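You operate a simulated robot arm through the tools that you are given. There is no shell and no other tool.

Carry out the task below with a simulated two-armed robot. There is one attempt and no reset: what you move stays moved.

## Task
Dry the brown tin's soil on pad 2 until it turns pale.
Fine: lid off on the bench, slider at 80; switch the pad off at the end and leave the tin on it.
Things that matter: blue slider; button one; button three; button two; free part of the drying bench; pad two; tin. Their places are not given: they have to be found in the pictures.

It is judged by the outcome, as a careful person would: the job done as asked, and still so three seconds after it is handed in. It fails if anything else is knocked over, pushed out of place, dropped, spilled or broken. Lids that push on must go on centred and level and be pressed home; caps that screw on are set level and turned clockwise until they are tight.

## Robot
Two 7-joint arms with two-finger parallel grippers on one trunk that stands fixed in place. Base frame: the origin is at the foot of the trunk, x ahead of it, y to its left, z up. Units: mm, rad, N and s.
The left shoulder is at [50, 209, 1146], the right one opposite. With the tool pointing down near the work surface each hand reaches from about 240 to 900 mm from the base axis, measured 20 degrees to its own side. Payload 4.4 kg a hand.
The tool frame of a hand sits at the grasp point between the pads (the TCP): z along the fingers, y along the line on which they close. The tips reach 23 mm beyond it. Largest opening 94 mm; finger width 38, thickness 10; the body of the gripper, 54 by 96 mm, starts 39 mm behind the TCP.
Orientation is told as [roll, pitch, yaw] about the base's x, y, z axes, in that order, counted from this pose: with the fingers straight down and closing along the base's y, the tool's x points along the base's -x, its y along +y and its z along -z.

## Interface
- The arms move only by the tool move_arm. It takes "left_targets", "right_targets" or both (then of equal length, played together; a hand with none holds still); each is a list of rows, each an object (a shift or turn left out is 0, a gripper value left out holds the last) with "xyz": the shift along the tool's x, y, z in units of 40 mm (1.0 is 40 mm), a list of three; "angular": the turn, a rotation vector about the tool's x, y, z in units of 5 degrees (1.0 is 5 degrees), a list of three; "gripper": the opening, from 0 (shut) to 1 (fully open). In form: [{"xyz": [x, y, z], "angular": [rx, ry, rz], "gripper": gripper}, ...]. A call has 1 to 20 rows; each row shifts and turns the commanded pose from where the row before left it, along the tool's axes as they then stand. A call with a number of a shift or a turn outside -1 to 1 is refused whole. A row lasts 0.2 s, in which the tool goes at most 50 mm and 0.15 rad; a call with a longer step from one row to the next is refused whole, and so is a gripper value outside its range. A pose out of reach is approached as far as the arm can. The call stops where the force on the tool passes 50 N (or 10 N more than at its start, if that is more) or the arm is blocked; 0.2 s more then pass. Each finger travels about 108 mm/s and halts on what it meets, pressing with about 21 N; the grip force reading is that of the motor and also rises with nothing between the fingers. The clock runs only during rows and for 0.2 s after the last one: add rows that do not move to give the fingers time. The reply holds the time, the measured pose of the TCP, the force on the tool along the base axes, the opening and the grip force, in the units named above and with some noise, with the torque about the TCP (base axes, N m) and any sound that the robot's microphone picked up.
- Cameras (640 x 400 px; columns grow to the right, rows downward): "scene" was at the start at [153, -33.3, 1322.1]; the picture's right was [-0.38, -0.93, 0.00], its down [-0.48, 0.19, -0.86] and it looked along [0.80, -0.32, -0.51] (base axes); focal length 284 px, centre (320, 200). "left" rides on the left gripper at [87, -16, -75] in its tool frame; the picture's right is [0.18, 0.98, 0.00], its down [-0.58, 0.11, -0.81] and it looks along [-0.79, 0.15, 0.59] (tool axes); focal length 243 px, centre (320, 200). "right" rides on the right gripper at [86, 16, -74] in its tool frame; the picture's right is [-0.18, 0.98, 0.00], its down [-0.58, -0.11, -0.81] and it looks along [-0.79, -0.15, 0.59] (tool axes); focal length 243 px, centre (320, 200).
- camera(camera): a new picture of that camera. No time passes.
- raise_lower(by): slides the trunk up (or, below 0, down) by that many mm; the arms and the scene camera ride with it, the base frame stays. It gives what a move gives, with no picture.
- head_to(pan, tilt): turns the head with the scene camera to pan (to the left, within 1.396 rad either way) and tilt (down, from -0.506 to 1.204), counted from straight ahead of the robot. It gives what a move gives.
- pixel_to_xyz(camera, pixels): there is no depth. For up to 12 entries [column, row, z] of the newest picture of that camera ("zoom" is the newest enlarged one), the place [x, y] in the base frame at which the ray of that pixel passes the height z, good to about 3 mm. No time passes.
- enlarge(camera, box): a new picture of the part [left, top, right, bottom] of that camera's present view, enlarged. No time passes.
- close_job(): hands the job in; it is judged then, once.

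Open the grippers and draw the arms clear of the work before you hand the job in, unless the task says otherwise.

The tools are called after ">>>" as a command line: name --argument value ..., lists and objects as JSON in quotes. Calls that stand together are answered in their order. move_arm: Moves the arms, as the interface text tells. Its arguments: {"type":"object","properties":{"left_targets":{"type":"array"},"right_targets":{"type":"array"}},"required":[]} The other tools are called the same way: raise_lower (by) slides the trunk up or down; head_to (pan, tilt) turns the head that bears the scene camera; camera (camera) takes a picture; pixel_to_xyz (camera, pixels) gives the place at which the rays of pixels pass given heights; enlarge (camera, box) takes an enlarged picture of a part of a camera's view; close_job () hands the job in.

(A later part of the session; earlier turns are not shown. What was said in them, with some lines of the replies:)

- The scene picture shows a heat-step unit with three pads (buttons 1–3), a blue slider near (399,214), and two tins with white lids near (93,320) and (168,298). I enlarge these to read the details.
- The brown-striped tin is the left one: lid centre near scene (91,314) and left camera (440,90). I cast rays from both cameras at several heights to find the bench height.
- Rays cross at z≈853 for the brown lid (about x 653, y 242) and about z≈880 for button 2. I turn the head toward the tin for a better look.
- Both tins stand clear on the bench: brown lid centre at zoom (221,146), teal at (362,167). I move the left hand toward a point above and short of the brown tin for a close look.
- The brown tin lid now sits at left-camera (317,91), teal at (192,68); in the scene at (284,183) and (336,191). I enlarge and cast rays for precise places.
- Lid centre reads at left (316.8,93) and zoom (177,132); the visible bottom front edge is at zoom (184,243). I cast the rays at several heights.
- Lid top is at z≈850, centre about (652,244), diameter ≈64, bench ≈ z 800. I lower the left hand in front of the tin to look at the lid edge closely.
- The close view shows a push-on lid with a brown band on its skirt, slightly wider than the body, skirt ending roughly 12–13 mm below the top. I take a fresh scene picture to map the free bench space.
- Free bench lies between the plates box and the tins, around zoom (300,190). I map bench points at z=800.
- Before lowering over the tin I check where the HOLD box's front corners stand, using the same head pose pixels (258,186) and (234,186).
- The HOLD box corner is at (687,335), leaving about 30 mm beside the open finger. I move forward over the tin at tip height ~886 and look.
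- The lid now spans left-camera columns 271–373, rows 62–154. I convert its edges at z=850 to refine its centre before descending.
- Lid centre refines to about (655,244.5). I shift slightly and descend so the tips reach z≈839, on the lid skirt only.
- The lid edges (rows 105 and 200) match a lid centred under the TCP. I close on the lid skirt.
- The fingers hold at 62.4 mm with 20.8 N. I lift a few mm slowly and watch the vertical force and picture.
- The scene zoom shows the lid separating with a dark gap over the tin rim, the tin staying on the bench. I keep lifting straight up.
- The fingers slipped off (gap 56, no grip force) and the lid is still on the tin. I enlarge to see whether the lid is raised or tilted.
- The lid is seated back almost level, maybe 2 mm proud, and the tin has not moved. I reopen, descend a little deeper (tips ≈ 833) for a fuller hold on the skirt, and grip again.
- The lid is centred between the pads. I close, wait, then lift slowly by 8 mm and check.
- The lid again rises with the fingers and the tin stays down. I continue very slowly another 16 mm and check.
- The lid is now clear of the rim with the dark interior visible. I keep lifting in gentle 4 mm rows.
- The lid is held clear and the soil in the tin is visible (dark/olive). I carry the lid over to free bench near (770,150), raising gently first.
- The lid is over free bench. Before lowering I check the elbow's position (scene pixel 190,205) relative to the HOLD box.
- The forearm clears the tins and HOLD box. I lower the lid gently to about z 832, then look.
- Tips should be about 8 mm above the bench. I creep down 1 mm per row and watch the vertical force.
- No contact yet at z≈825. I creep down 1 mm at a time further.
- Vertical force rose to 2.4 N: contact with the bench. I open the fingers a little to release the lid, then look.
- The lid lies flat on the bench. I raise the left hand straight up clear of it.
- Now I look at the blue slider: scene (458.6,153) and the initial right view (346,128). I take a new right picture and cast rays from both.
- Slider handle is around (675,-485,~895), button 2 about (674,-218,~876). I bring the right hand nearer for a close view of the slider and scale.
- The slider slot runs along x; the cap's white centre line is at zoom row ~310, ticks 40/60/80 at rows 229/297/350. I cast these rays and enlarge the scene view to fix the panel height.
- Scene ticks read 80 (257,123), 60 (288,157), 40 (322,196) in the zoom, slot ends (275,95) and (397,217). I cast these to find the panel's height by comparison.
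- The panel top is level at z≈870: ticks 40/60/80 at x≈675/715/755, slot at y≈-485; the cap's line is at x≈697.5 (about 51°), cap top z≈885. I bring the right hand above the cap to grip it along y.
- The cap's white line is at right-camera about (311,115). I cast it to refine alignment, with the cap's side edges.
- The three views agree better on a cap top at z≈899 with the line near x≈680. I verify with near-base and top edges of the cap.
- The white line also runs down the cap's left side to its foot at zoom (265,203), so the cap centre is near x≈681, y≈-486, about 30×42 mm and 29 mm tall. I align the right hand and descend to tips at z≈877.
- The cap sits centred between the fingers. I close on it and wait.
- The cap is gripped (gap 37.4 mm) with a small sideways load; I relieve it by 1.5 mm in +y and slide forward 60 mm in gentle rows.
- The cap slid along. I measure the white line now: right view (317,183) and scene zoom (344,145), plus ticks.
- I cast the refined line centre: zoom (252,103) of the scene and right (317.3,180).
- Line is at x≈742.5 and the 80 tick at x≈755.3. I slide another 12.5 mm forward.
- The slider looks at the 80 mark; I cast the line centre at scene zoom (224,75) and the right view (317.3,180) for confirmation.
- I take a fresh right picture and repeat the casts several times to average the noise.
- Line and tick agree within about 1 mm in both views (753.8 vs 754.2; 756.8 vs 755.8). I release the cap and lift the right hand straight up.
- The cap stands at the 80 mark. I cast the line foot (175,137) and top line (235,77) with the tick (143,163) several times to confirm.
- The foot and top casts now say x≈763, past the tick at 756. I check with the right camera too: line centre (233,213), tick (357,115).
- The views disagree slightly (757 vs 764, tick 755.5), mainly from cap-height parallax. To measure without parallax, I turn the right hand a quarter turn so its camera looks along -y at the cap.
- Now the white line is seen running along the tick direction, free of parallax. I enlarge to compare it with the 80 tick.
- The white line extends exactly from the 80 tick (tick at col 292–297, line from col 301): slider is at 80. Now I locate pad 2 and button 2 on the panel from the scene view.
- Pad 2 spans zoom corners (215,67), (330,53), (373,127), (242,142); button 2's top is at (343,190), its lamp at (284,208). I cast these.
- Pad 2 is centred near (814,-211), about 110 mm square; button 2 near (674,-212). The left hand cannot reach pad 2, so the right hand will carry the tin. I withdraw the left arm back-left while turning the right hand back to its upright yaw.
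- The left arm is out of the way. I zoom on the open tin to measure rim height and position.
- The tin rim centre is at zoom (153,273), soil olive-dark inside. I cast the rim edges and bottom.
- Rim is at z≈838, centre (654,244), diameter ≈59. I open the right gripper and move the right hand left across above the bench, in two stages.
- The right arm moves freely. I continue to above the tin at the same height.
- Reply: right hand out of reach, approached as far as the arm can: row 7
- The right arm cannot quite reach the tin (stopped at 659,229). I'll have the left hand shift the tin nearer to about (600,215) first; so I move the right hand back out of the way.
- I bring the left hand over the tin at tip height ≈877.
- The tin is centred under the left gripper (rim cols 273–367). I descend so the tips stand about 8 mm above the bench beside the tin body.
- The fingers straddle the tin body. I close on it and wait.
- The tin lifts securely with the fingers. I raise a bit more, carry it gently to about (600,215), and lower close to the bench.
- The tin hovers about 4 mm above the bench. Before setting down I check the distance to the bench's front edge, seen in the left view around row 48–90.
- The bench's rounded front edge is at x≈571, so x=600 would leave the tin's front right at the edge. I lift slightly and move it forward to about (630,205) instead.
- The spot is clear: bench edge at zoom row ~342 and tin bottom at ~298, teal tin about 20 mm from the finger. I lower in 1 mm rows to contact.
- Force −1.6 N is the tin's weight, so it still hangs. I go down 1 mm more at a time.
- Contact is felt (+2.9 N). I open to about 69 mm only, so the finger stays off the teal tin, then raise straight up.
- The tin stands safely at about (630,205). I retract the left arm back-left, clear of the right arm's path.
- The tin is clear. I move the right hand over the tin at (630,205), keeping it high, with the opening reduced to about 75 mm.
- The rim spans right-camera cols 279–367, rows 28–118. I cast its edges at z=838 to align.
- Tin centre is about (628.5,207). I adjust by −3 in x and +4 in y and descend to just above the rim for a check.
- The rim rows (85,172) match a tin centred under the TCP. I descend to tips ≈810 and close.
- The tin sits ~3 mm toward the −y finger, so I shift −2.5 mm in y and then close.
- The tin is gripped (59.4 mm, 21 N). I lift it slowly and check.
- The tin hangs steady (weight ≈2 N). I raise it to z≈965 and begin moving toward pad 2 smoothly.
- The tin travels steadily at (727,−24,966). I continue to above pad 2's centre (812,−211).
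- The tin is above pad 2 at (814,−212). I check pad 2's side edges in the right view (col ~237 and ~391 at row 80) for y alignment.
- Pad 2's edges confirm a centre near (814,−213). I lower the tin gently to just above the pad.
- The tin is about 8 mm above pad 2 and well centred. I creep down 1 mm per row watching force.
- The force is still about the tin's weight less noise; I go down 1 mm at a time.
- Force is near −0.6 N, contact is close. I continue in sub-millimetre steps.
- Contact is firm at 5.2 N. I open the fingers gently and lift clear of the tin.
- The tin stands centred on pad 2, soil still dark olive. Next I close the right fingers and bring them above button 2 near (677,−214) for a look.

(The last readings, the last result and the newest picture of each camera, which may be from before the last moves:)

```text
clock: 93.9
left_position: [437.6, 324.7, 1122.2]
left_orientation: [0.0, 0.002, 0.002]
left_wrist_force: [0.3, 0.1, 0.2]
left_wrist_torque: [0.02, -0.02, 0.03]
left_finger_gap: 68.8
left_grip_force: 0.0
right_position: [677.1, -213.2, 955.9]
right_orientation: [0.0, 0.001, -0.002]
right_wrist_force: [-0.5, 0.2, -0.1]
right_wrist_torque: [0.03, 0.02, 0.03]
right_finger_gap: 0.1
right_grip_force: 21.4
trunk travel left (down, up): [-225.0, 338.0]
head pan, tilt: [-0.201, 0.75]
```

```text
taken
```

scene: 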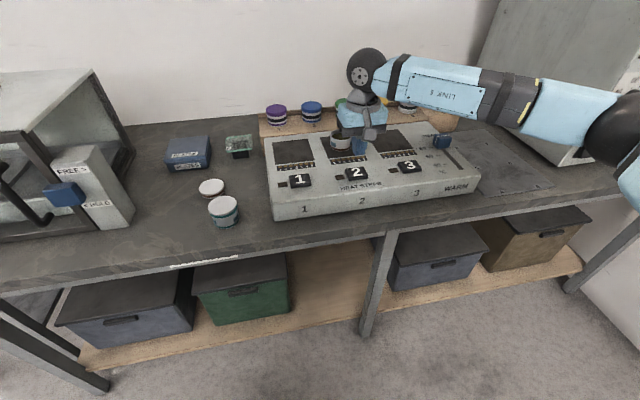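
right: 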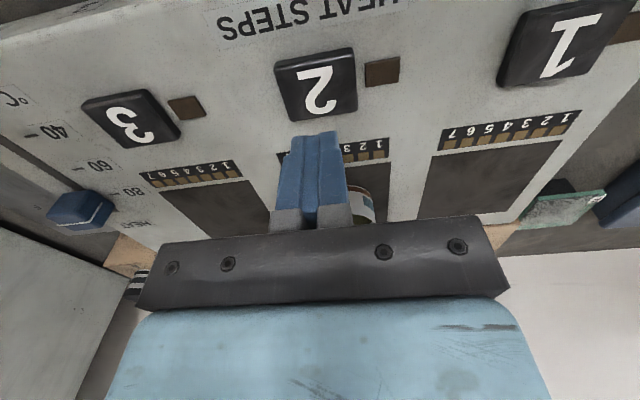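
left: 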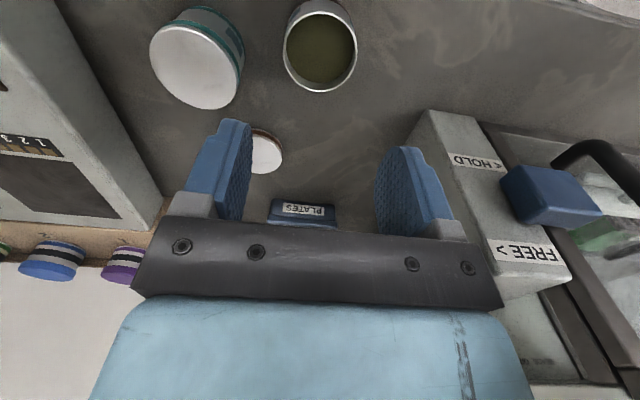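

Button 2's top spans about (275,60)–(357,110), centre (317,85). I cast it at z 880 and 885.

>>> pixel_to_xyz --camera "right" --pixels '[[317, 85, 880], [317, 85, 880], [317, 85, 884], [275, 60, 882], [354, 48, 882], [357, 100, 882], [289, 118, 882], [383, 72, 870]]'

>>> enlarge --camera "right" --box '[240, 30, 420, 160]'

```text
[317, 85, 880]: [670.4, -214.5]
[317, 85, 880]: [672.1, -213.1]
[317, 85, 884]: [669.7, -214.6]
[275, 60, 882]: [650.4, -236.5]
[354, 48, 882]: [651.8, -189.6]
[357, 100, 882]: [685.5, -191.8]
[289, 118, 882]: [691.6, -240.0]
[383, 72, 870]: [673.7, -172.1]
```

```text
3.08 times, centred on (330, 95) of right
```

zoom: 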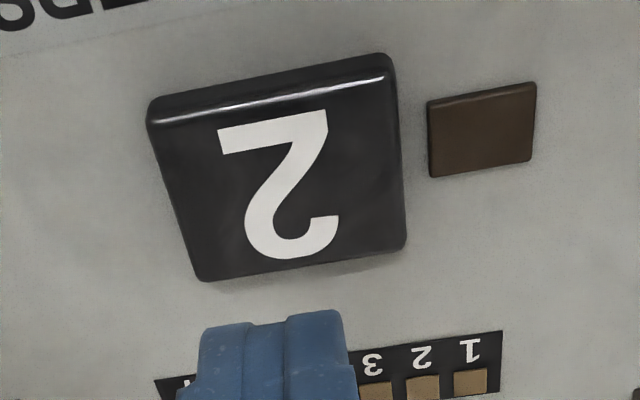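

Button 2 is centred near (672,−214) with top about z≈881. I shift −6 mm in x and descend to tips ≈ 886.

>>> move_arm --right_targets '[{"xyz": [0.14, -0.01, 0.3]}, {"xyz": [0, 0, 0.4]}, {"xyz": [0, 0, 0.3]}, {"xyz": [0, 0, 0.18]}, {}]'

>>> enlarge --camera "scene" --box '[290, 110, 430, 210]'

>>> camera --camera "right"

```text
clock: 95.1
left_position: [436.7, 324.0, 1122.4]
left_orientation: [0.001, 0.001, 0.003]
left_wrist_force: [0.3, 0.0, 0.2]
left_wrist_torque: [-0.01, 0.0, 0.0]
left_finger_gap: 68.7
left_grip_force: 0.1
right_position: [671.1, -211.8, 909.0]
right_orientation: [0.001, 0.0, 0.0]
right_wrist_force: [0.1, -0.2, -0.6]
right_wrist_torque: [0.01, 0.01, 0.0]
right_finger_gap: 0.0
right_grip_force: 20.6
trunk travel left (down, up): [-225.0, 338.0]
head pan, tilt: [-0.201, 0.75]
```

```text
4.00 times, centred on (360, 160) of scene
```

zoom: 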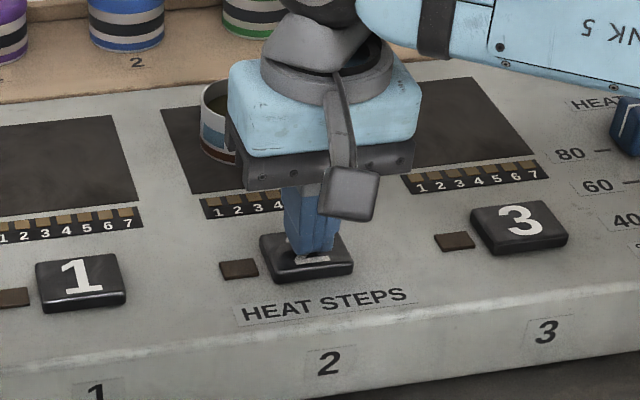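

```text
taken
```

right: 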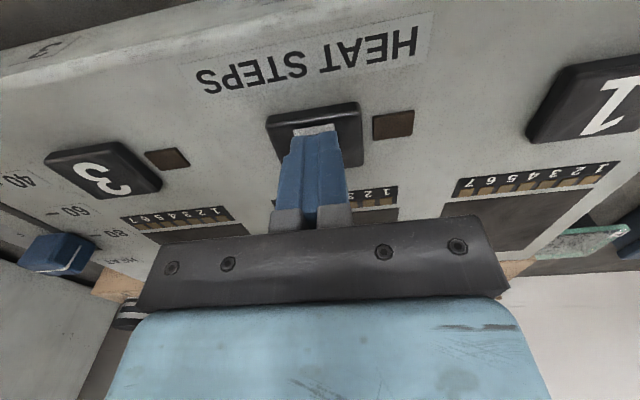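

The closed tips are right over button 2. I press down slowly, 1 mm per row, listening for a click.

>>> move_arm --right_targets '[{"xyz": [0, 0, 0.03]}, {"xyz": [0, 0, 0.03]}, {"xyz": [0, 0, 0.03]}, {"xyz": [0, 0, 0.03]}]'

```text
clock: 96.1
left_position: [437.4, 323.9, 1121.5]
left_orientation: [0.0, -0.002, 0.003]
left_wrist_force: [0.4, 0.4, 0.6]
left_wrist_torque: [0.05, 0.03, -0.02]
left_finger_gap: 68.3
left_grip_force: 0.1
right_position: [670.6, -212.9, 905.6]
right_orientation: [0.001, 0.0, -0.001]
right_wrist_force: [-1.6, 0.2, 0.5]
right_wrist_torque: [-0.02, 0.01, -0.01]
right_finger_gap: 0.0
right_grip_force: 21.0
trunk travel left (down, up): [-225.0, 338.0]
head pan, tilt: [-0.201, 0.75]
```

Barely any force yet. I press on in 1 mm steps.

>>> move_arm --right_targets '[{"xyz": [0, 0, 0.03]}, {"xyz": [0, 0, 0.03]}]'

>>> enlarge --camera "scene" --box '[290, 110, 430, 210]'

```text
clock: 96.7
left_position: [437.2, 324.8, 1120.7]
left_orientation: [-0.001, 0.002, 0.0]
left_wrist_force: [0.1, -0.4, 0.1]
left_wrist_torque: [-0.02, -0.01, 0.01]
left_finger_gap: 68.8
left_grip_force: 0.0
right_position: [669.8, -213.2, 902.3]
right_orientation: [0.001, 0.001, 0.0]
right_wrist_force: [0.8, -1.6, 2.1]
right_wrist_torque: [0.01, 0.01, -0.02]
right_finger_gap: 0.2
right_grip_force: 20.8
trunk travel left (down, up): [-225.0, 338.0]
head pan, tilt: [-0.201, 0.75]
heard: click
```

```text
4.00 times, centred on (360, 160) of scene
```

zoom: 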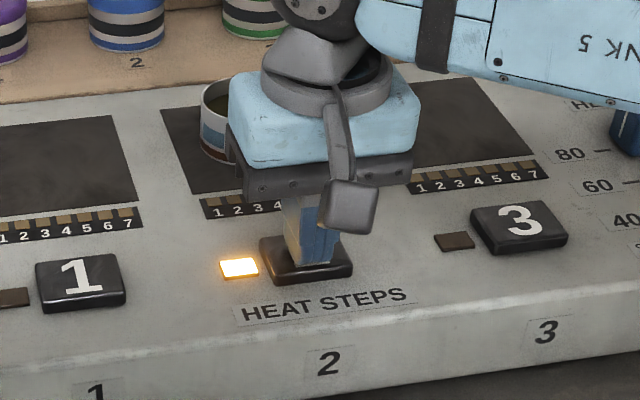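

A click was heard and pad 2's lamp glows orange at zoom (238,268). I lift off the button and watch the tin and step lights.

>>> move_arm --right_targets '[{"xyz": [0, 0, -0.2]}, {"xyz": [0.2, 0, -0.5]}, {"xyz": [0.5, -0.2, -0.6]}, {"xyz": [0.6, -0.5, -0.4]}, {"xyz": [0.5, -0.7, 0]}, {"xyz": [0.3, -0.8, 0]}, {}]'

>>> camera --camera "scene"

>>> enlarge --camera "scene" --box '[280, 110, 420, 200]'

```text
clock: 98.3
left_position: [437.9, 324.3, 1121.9]
left_orientation: [0.0, -0.001, 0.001]
left_wrist_force: [0.2, -0.4, -0.1]
left_wrist_torque: [0.01, 0.06, 0.01]
left_finger_gap: 68.9
left_grip_force: 0.0
right_position: [585.1, -301.5, 969.5]
right_orientation: [-0.001, -0.001, 0.0]
right_wrist_force: [-0.6, 0.3, -0.4]
right_wrist_torque: [0.02, 0.01, -0.01]
right_finger_gap: 0.0
right_grip_force: 20.9
trunk travel left (down, up): [-225.0, 338.0]
head pan, tilt: [-0.201, 0.75]
```

```text
taken
```

scene: 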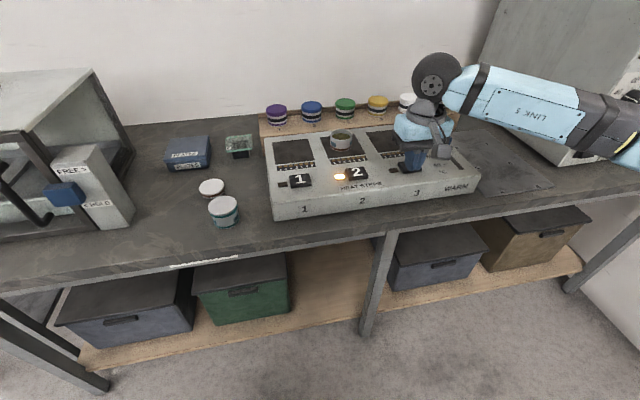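

```text
4.44 times, centred on (350, 155) of scene
```

zoom: 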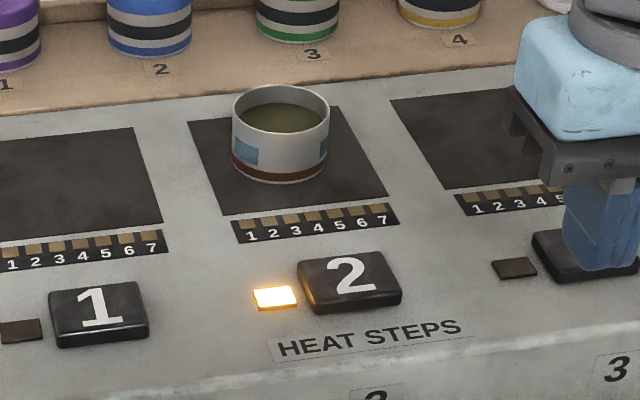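

Pad 2's lamp stays on; no step lights are lit yet. I wait a few seconds with idle rows and look at the soil again.

>>> move_arm --right_targets '[{}, {}, {}, {}, {}, {}, {}, {}, {}, {}, {}, {}, {}, {}, {}, {}, {}, {}, {}, {}]'

>>> enlarge --camera "scene" --box '[280, 110, 420, 200]'

```text
clock: 102.5
left_position: [437.0, 323.4, 1121.7]
left_orientation: [0.0, 0.0, 0.003]
left_wrist_force: [1.0, -0.2, 0.8]
left_wrist_torque: [-0.04, 0.01, 0.04]
left_finger_gap: 68.7
left_grip_force: 0.1
right_position: [585.5, -300.7, 970.1]
right_orientation: [0.0, -0.001, 0.0]
right_wrist_force: [0.4, -0.7, -0.1]
right_wrist_torque: [-0.02, 0.01, -0.01]
right_finger_gap: 0.0
right_grip_force: 21.4
trunk travel left (down, up): [-225.0, 338.0]
head pan, tilt: [-0.201, 0.75]
```

```text
4.44 times, centred on (350, 155) of scene
```

zoom: 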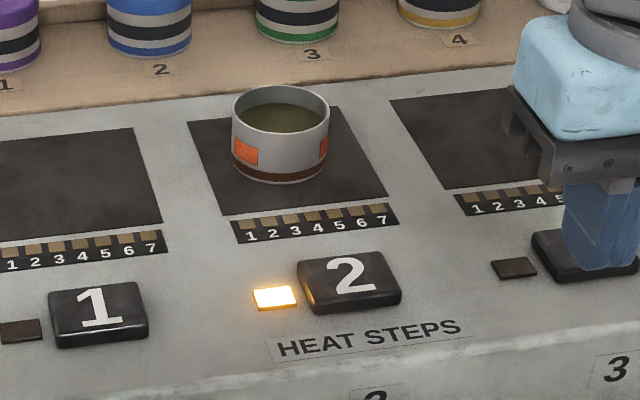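

The tin's label patch turned from blue to orange, so it is heating; soil is still dark. I keep waiting and check, also with the right camera.

>>> move_arm --right_targets '[{}, {}, {}, {}, {}, {}, {}, {}, {}, {}, {}, {}, {}, {}, {}, {}, {}, {}, {}, {}]'

>>> enlarge --camera "scene" --box '[280, 110, 420, 200]'

>>> camera --camera "right"

```text
clock: 106.7
left_position: [437.3, 324.4, 1121.3]
left_orientation: [0.001, 0.0, 0.001]
left_wrist_force: [-0.6, -0.1, -0.7]
left_wrist_torque: [-0.01, 0.0, -0.01]
left_finger_gap: 69.0
left_grip_force: 0.0
right_position: [584.7, -300.7, 968.7]
right_orientation: [0.001, 0.002, -0.001]
right_wrist_force: [0.2, -0.4, 0.4]
right_wrist_torque: [-0.03, 0.01, 0.01]
right_finger_gap: 0.0
right_grip_force: 21.1
trunk travel left (down, up): [-225.0, 338.0]
head pan, tilt: [-0.201, 0.75]
```

```text
4.44 times, centred on (350, 155) of scene
```

zoom: 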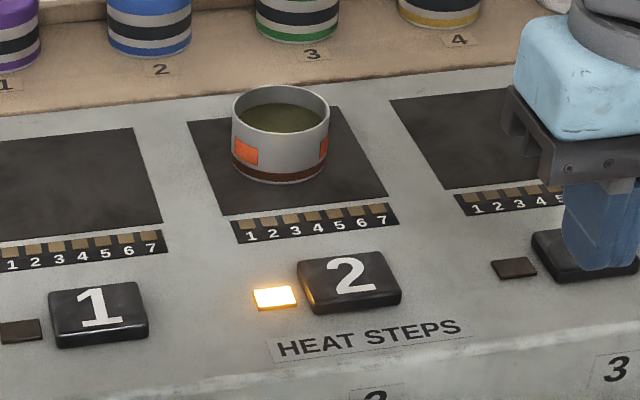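

```text
taken
```

right: 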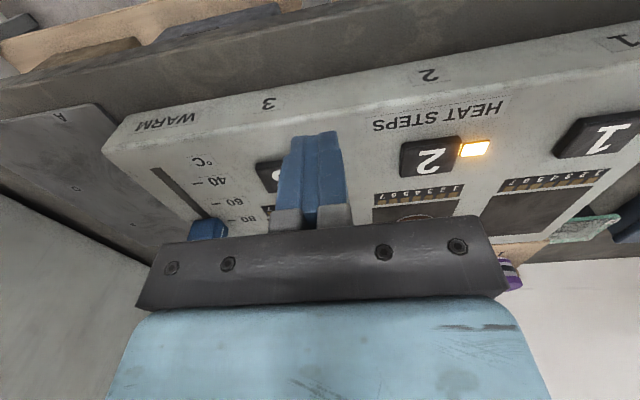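

No step light yet after 10 s; soil looks unchanged. I keep waiting.

>>> move_arm --right_targets '[{}, {}, {}, {}, {}, {}, {}, {}, {}, {}, {}, {}, {}, {}, {}, {}, {}, {}, {}, {}]'

>>> move_arm --right_targets '[{}, {}, {}, {}, {}, {}, {}, {}, {}, {}, {}, {}, {}, {}, {}, {}, {}, {}, {}, {}]'

>>> enlarge --camera "scene" --box '[280, 110, 420, 200]'

```text
clock: 110.9
left_position: [438.5, 324.4, 1122.5]
left_orientation: [0.0, 0.001, 0.002]
left_wrist_force: [1.0, -0.6, -0.2]
left_wrist_torque: [-0.01, 0.02, 0.02]
left_finger_gap: 68.4
left_grip_force: 0.0
right_position: [585.2, -300.8, 968.3]
right_orientation: [0.0, 0.0, 0.001]
right_wrist_force: [0.5, -0.9, -0.3]
right_wrist_torque: [0.01, 0.03, 0.0]
right_finger_gap: 0.1
right_grip_force: 20.8
trunk travel left (down, up): [-225.0, 338.0]
head pan, tilt: [-0.201, 0.75]
```

```text
clock: 115.1
left_position: [438.1, 325.0, 1121.1]
left_orientation: [0.0, -0.001, 0.003]
left_wrist_force: [1.2, -1.0, 0.3]
left_wrist_torque: [0.01, -0.01, -0.01]
left_finger_gap: 68.7
left_grip_force: 0.1
right_position: [584.9, -301.3, 968.6]
right_orientation: [0.0, 0.0, 0.001]
right_wrist_force: [0.2, 0.1, 1.0]
right_wrist_torque: [-0.01, 0.02, 0.03]
right_finger_gap: 0.1
right_grip_force: 20.8
trunk travel left (down, up): [-225.0, 338.0]
head pan, tilt: [-0.201, 0.75]
```

```text
4.44 times, centred on (350, 155) of scene
```

zoom: 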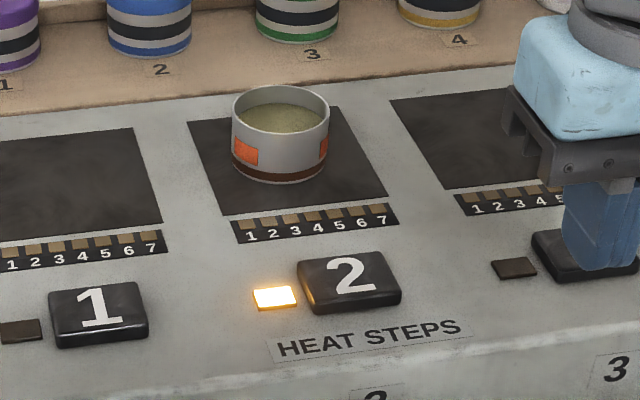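

The soil has clearly become lighter at clock 115. I enlarge the tin to judge how pale it is.

>>> enlarge --camera "scene" --box '[320, 120, 365, 155]'

>>> move_arm --right_targets '[{}, {}, {}, {}, {}]'

>>> enlarge --camera "scene" --box '[320, 120, 365, 155]'

```text
11.43 times, centred on (342, 138) of scene
```

zoom: 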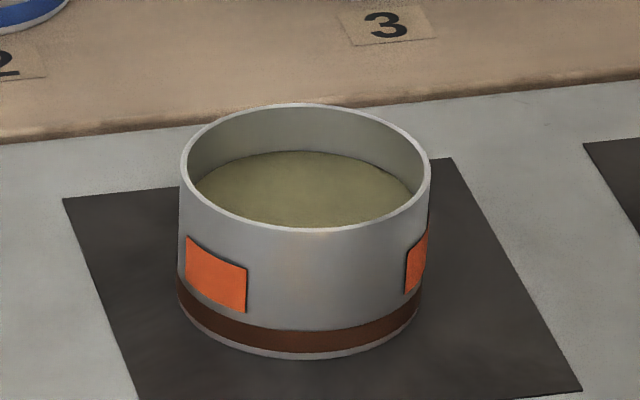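

```text
clock: 116.3
left_position: [437.4, 325.1, 1120.9]
left_orientation: [0.001, 0.0, 0.001]
left_wrist_force: [0.4, 0.5, 0.4]
left_wrist_torque: [0.01, -0.03, 0.02]
left_finger_gap: 68.5
left_grip_force: 0.1
right_position: [585.3, -301.2, 968.9]
right_orientation: [0.0, 0.0, 0.0]
right_wrist_force: [0.6, -0.1, -1.3]
right_wrist_torque: [0.0, -0.03, 0.01]
right_finger_gap: 0.1
right_grip_force: 21.2
trunk travel left (down, up): [-225.0, 338.0]
head pan, tilt: [-0.201, 0.75]
```

```text
11.43 times, centred on (342, 138) of scene
```

zoom: 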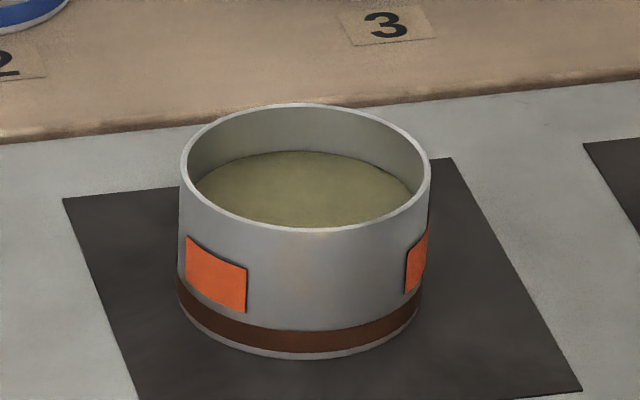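

Soil is mid-pale olive now and steady over 1 s. I bring the closed right fingers near button 2 but off to the side so the scene camera still sees the soil, and keep checking.

>>> move_arm --right_targets '[{"xyz": [-0.72, 0.13, 0.28]}, {"xyz": [-0.72, 0.13, 0.28]}, {"xyz": [-0.71, 0.13, 0.28]}, {}]'

>>> enlarge --camera "scene" --box '[280, 110, 420, 200]'

>>> enlarge --camera "scene" --box '[320, 120, 365, 155]'

```text
clock: 117.3
left_position: [436.6, 323.6, 1122.6]
left_orientation: [0.001, 0.001, 0.0]
left_wrist_force: [-0.8, -0.2, -0.4]
left_wrist_torque: [0.01, -0.04, -0.04]
left_finger_gap: 68.7
left_grip_force: 0.0
right_position: [672.0, -286.6, 934.5]
right_orientation: [-0.001, 0.001, 0.0]
right_wrist_force: [-0.8, 0.2, 0.3]
right_wrist_torque: [-0.01, 0.01, 0.01]
right_finger_gap: 0.1
right_grip_force: 21.0
trunk travel left (down, up): [-225.0, 338.0]
head pan, tilt: [-0.201, 0.75]
```

```text
4.44 times, centred on (350, 155) of scene
```

zoom: 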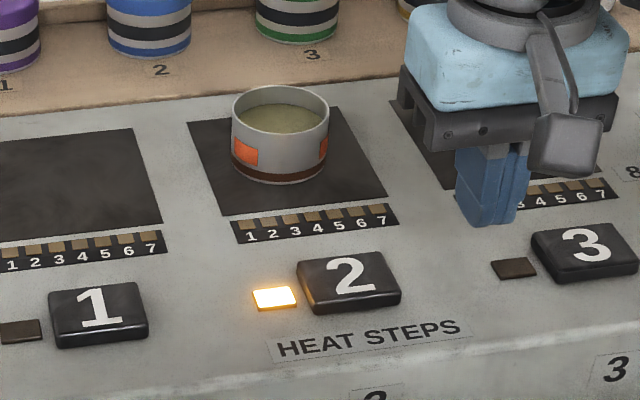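

```text
11.43 times, centred on (342, 138) of scene
```

zoom: 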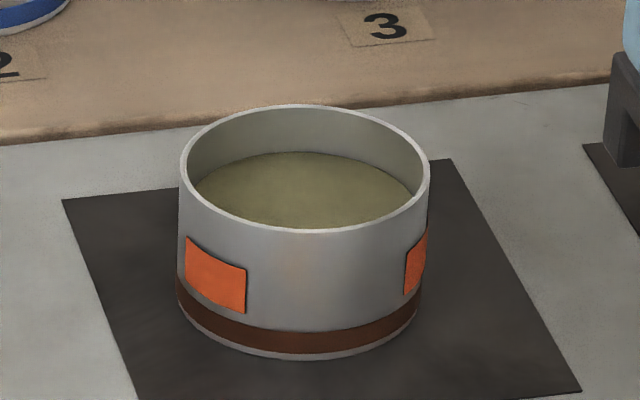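

The soil colour is holding. I wait 2 s more and compare again.

>>> move_arm --right_targets '[{}, {}, {}, {}, {}, {}, {}, {}, {}, {}]'

>>> enlarge --camera "scene" --box '[320, 120, 365, 155]'

>>> enlarge --camera "scene" --box '[280, 110, 420, 200]'

```text
clock: 119.5
left_position: [437.9, 324.3, 1122.3]
left_orientation: [-0.001, 0.001, 0.003]
left_wrist_force: [0.7, 0.2, -0.7]
left_wrist_torque: [0.03, 0.01, -0.02]
left_finger_gap: 68.7
left_grip_force: 0.1
right_position: [672.1, -286.8, 934.8]
right_orientation: [0.0, 0.0, -0.001]
right_wrist_force: [-0.8, 0.0, -0.2]
right_wrist_torque: [-0.01, 0.01, -0.01]
right_finger_gap: 0.1
right_grip_force: 20.9
trunk travel left (down, up): [-225.0, 338.0]
head pan, tilt: [-0.201, 0.75]
```

```text
11.43 times, centred on (342, 138) of scene
```

zoom: 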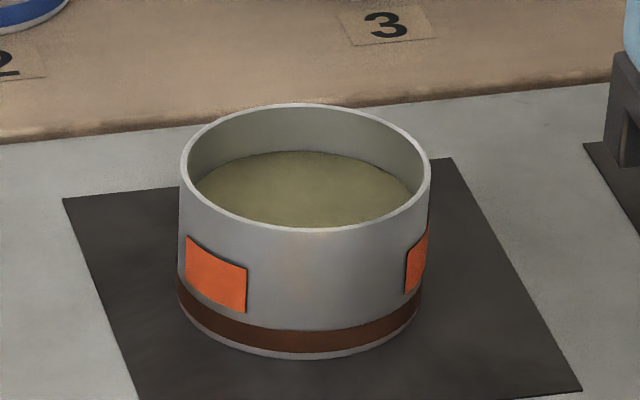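

```text
4.44 times, centred on (350, 155) of scene
```

zoom: 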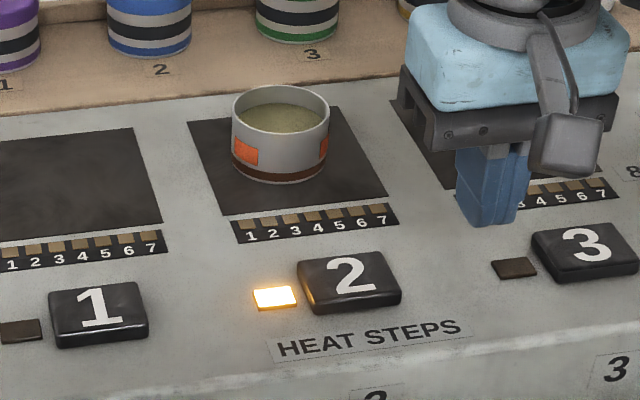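

The soil is khaki and maybe still lightening. I wait another 2 s and compare.

>>> move_arm --right_targets '[{}, {}, {}, {}, {}, {}, {}, {}, {}, {}]'

>>> enlarge --camera "scene" --box '[320, 120, 365, 155]'

```text
clock: 121.7
left_position: [438.1, 325.2, 1122.2]
left_orientation: [-0.001, -0.001, 0.003]
left_wrist_force: [-0.4, 0.0, 0.4]
left_wrist_torque: [0.02, 0.0, -0.03]
left_finger_gap: 68.4
left_grip_force: 0.0
right_position: [671.5, -286.4, 934.8]
right_orientation: [-0.002, 0.001, -0.001]
right_wrist_force: [-0.4, -0.1, 0.0]
right_wrist_torque: [0.01, -0.04, 0.03]
right_finger_gap: 0.0
right_grip_force: 21.2
trunk travel left (down, up): [-225.0, 338.0]
head pan, tilt: [-0.201, 0.75]
```

```text
11.43 times, centred on (342, 138) of scene
```

zoom: 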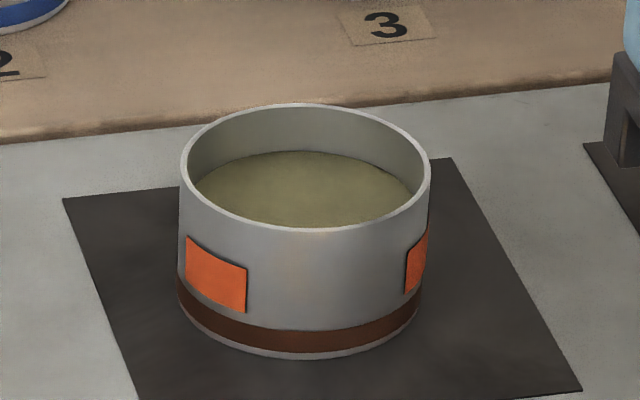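

The colour has stayed the same from 115 to 121.7 s: the soil has turned from dark to pale khaki. I now press button 2 once to switch the pad off, then inspect closely (I can resume heating if needed).

>>> move_arm --right_targets '[{"xyz": [0.02, 0.9, 0]}, {"xyz": [0, 0.92, 0.05]}, {"xyz": [0, 0, 0.4]}, {"xyz": [0, 0, 0.2]}, {"xyz": [0, 0, 0.08]}, {"xyz": [0, 0, 0.03]}, {"xyz": [0, 0, 0.03]}]'

>>> enlarge --camera "scene" --box '[290, 110, 430, 210]'

```text
clock: 123.3
left_position: [437.6, 324.8, 1122.6]
left_orientation: [0.001, 0.0, 0.004]
left_wrist_force: [0.4, -0.4, -0.6]
left_wrist_torque: [0.02, 0.01, -0.03]
left_finger_gap: 68.5
left_grip_force: 0.0
right_position: [672.6, -213.7, 903.5]
right_orientation: [0.0, 0.0, 0.0]
right_wrist_force: [-0.8, -0.7, 0.1]
right_wrist_torque: [0.0, 0.05, -0.01]
right_finger_gap: 0.0
right_grip_force: 21.5
trunk travel left (down, up): [-225.0, 338.0]
head pan, tilt: [-0.201, 0.75]
```

```text
4.00 times, centred on (360, 160) of scene
```

zoom: 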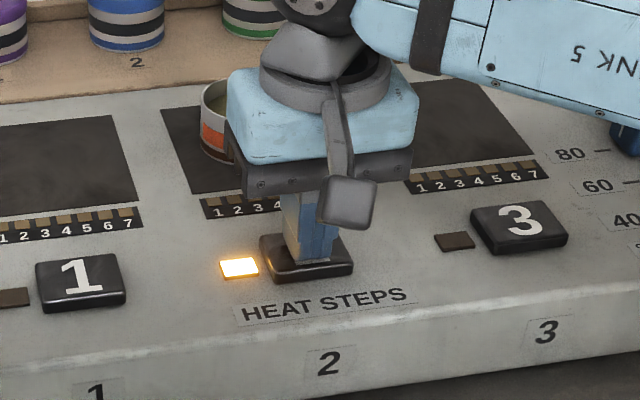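

No click yet and the lamp is still lit. I press 1 mm further at a time.

>>> move_arm --right_targets '[{"xyz": [0, 0, 0.03]}]'

```text
clock: 123.7
left_position: [438.2, 324.3, 1121.4]
left_orientation: [0.0, 0.0, 0.0]
left_wrist_force: [0.6, -0.1, -0.9]
left_wrist_torque: [-0.02, -0.03, -0.03]
left_finger_gap: 68.6
left_grip_force: 0.0
right_position: [671.1, -213.8, 903.6]
right_orientation: [0.0, 0.0, -0.001]
right_wrist_force: [0.4, 0.0, 1.6]
right_wrist_torque: [0.0, 0.02, 0.0]
right_finger_gap: 0.0
right_grip_force: 20.9
trunk travel left (down, up): [-225.0, 338.0]
head pan, tilt: [-0.201, 0.75]
```

Force is building (1.6 N) without a click yet; another millimetre.

>>> move_arm --right_targets '[{"xyz": [0, 0, 0.03]}]'

>>> enlarge --camera "scene" --box '[290, 110, 430, 210]'

```text
clock: 124.1
left_position: [437.9, 323.8, 1121.8]
left_orientation: [0.0, 0.001, 0.001]
left_wrist_force: [-0.1, -0.1, -0.6]
left_wrist_torque: [0.01, -0.02, 0.02]
left_finger_gap: 68.7
left_grip_force: 0.0
right_position: [670.9, -213.6, 901.6]
right_orientation: [0.0, -0.001, -0.001]
right_wrist_force: [2.2, 0.6, 2.5]
right_wrist_torque: [0.03, -0.04, 0.01]
right_finger_gap: 0.3
right_grip_force: 21.4
trunk travel left (down, up): [-225.0, 338.0]
head pan, tilt: [-0.201, 0.75]
heard: click
```

```text
4.00 times, centred on (360, 160) of scene
```

zoom: 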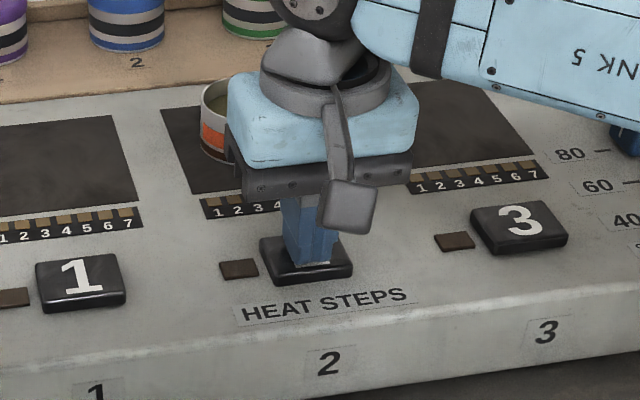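

A click and the lamp is off. I lift straight up off the button, open the fingers and take a close look at the soil from above.

>>> move_arm --right_targets '[{"xyz": [0, 0, -0.2]}, {"xyz": [0, 0, -0.6]}, {"xyz": [0, 0, -0.9]}, {"xyz": [0, 0, -0.9], "gripper": 0.9}, {"xyz": [-0.5, 0, -0.2]}, {"xyz": [-0.7, 0, 0]}, {}]'

>>> camera --camera "right"

>>> enlarge --camera "right" --box '[240, 60, 400, 200]'

>>> enlarge --camera "scene" --box '[280, 110, 420, 200]'

```text
clock: 125.7
left_position: [438.0, 323.4, 1122.1]
left_orientation: [0.001, 0.0, 0.001]
left_wrist_force: [1.0, -0.6, -0.1]
left_wrist_torque: [0.01, 0.05, 0.01]
left_finger_gap: 68.7
left_grip_force: 0.1
right_position: [719.4, -213.6, 1015.4]
right_orientation: [0.0, -0.001, 0.003]
right_wrist_force: [-0.6, 0.3, -0.3]
right_wrist_torque: [0.01, -0.01, -0.02]
right_finger_gap: 84.4
right_grip_force: 0.0
trunk travel left (down, up): [-225.0, 338.0]
head pan, tilt: [-0.201, 0.75]
```

```text
taken
```

right: 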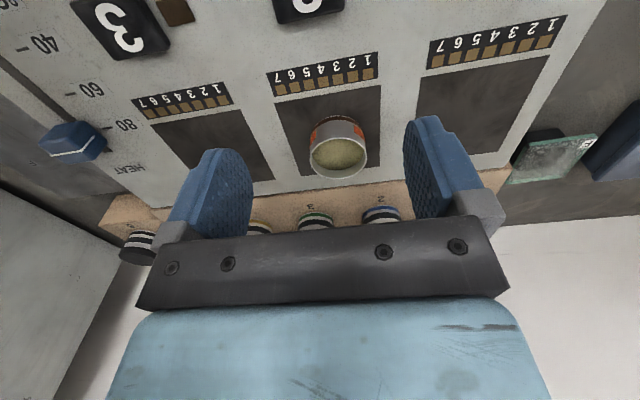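

```text
2.86 times, centred on (320, 130) of right
```

zoom: 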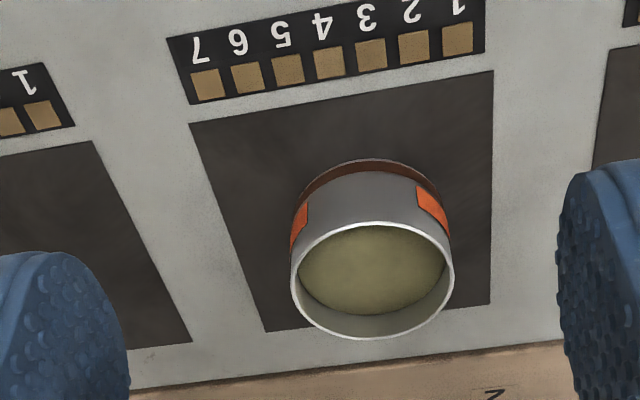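

```text
4.44 times, centred on (350, 155) of scene
```

zoom: 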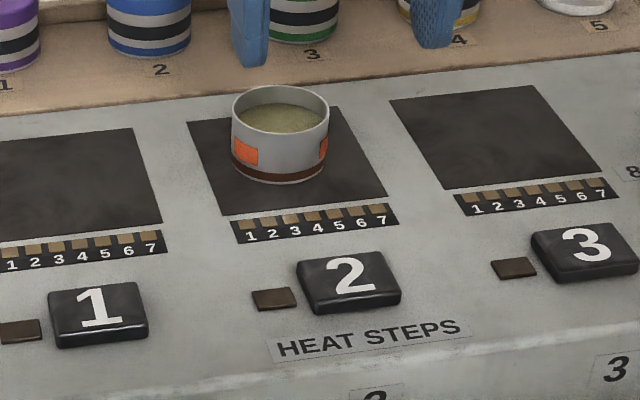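

From above the soil is now evenly pale khaki, far lighter than before heating; pad 2's lamp is off and the tin is centred on the pad. I open both grippers and draw the arms clear.

>>> move_arm --left_targets '[{"gripper": 1.0}, {}, {}, {}, {}, {}, {}, {}, {}, {}, {}, {}, {}]' --right_targets '[{"xyz": [0, 0, -0.6], "gripper": 1.0}, {"xyz": [0.4, -0.4, -0.5]}, {"xyz": [0.53, -0.66, -0.25]}, {"xyz": [0.53, -0.66, -0.25]}, {"xyz": [0.53, -0.66, -0.25]}, {"xyz": [0.53, -0.66, -0.25]}, {"xyz": [0.53, -0.66, -0.25]}, {"xyz": [0.53, -0.66, -0.25]}, {"xyz": [0.53, -0.66, -0.25]}, {"xyz": [0.53, -0.66, -0.25]}, {"xyz": [0.53, -0.66, 0]}, {"xyz": [0.3, -0.4, 0]}, {}]'

>>> camera --camera "scene"

>>> enlarge --camera "scene" --box '[270, 100, 490, 230]'

>>> enlarge --camera "scene" --box '[320, 120, 365, 155]'

```text
clock: 128.5
left_position: [438.6, 324.5, 1121.4]
left_orientation: [0.0, -0.001, 0.003]
left_wrist_force: [0.1, 0.0, 0.2]
left_wrist_torque: [-0.01, -0.01, 0.01]
left_finger_gap: 93.8
left_grip_force: 0.1
right_position: [500.4, -484.3, 1137.7]
right_orientation: [-0.001, 0.001, 0.001]
right_wrist_force: [0.0, 0.3, -0.2]
right_wrist_torque: [-0.01, -0.02, -0.03]
right_finger_gap: 93.9
right_grip_force: 0.0
trunk travel left (down, up): [-225.0, 338.0]
head pan, tilt: [-0.201, 0.75]
```

```text
taken
```

scene: 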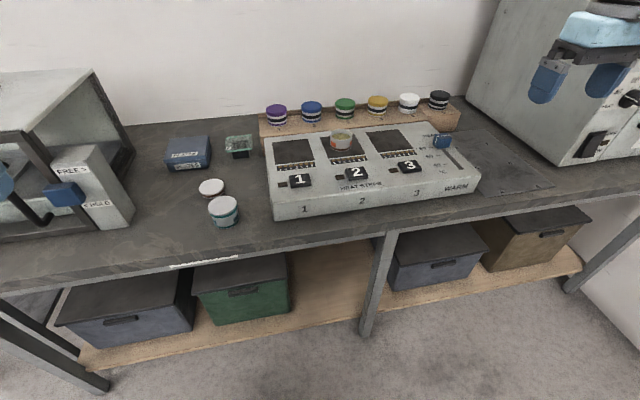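

```text
2.91 times, centred on (380, 165) of scene
```

zoom: 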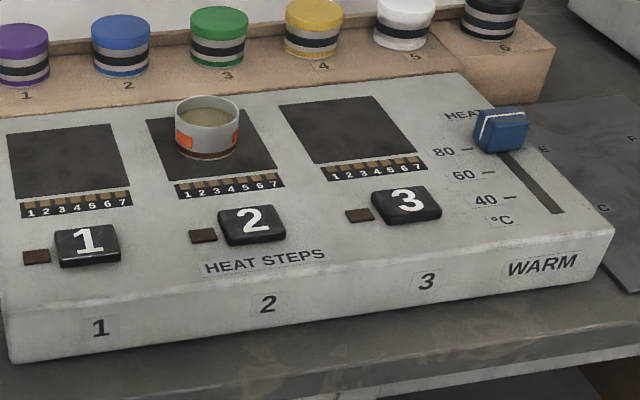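

```text
11.43 times, centred on (342, 138) of scene
```

zoom: 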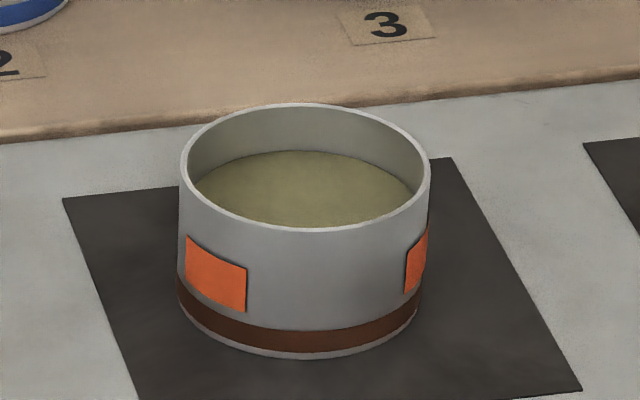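

Everything is in order: pad 2's lamp is off, the tin with pale soil stands on pad 2, the slider is at 80, the lid lies on the bench, nothing else moved, and both arms are clear with open grippers. I hand the job in.

>>> close_job

```text
The job is handed in.
```

The brown tin's soil turned from dark olive to an even pale khaki on pad 2, and I've handed the job in.

- **Tin:** it stands centred on pad 2.
- **Pad 2:** off. Button 2 clicked, its lamp went out, and it stayed out. Heating ran about 27 s in all. The soil was clearly lighter at about 19 s and showed no further change before I switched off.
- **Slider:** at 80. Its white line lay in line with the 80 tick when viewed along the tick.
- **Lid:** flat on the free part of the bench, between the plates box and the teal tin.
- **Everything else:** in the last picture nothing else looked out of place. Both arms are drawn back with the grippers open.

- **Lid slipped once:** it slid out of the fingers on the first lift and dropped back onto the tin. The second lift took it off cleanly.
- **Tin moved in two stages:** the right arm could not reach it where it stood. The left hand first set it about 45 mm away on the bench, and the right hand carried it to the pad from there.

I judged "pale" by colour alone, from two cameras. The unit's 1–7 step lights never lit, so they gave no check on dryness.
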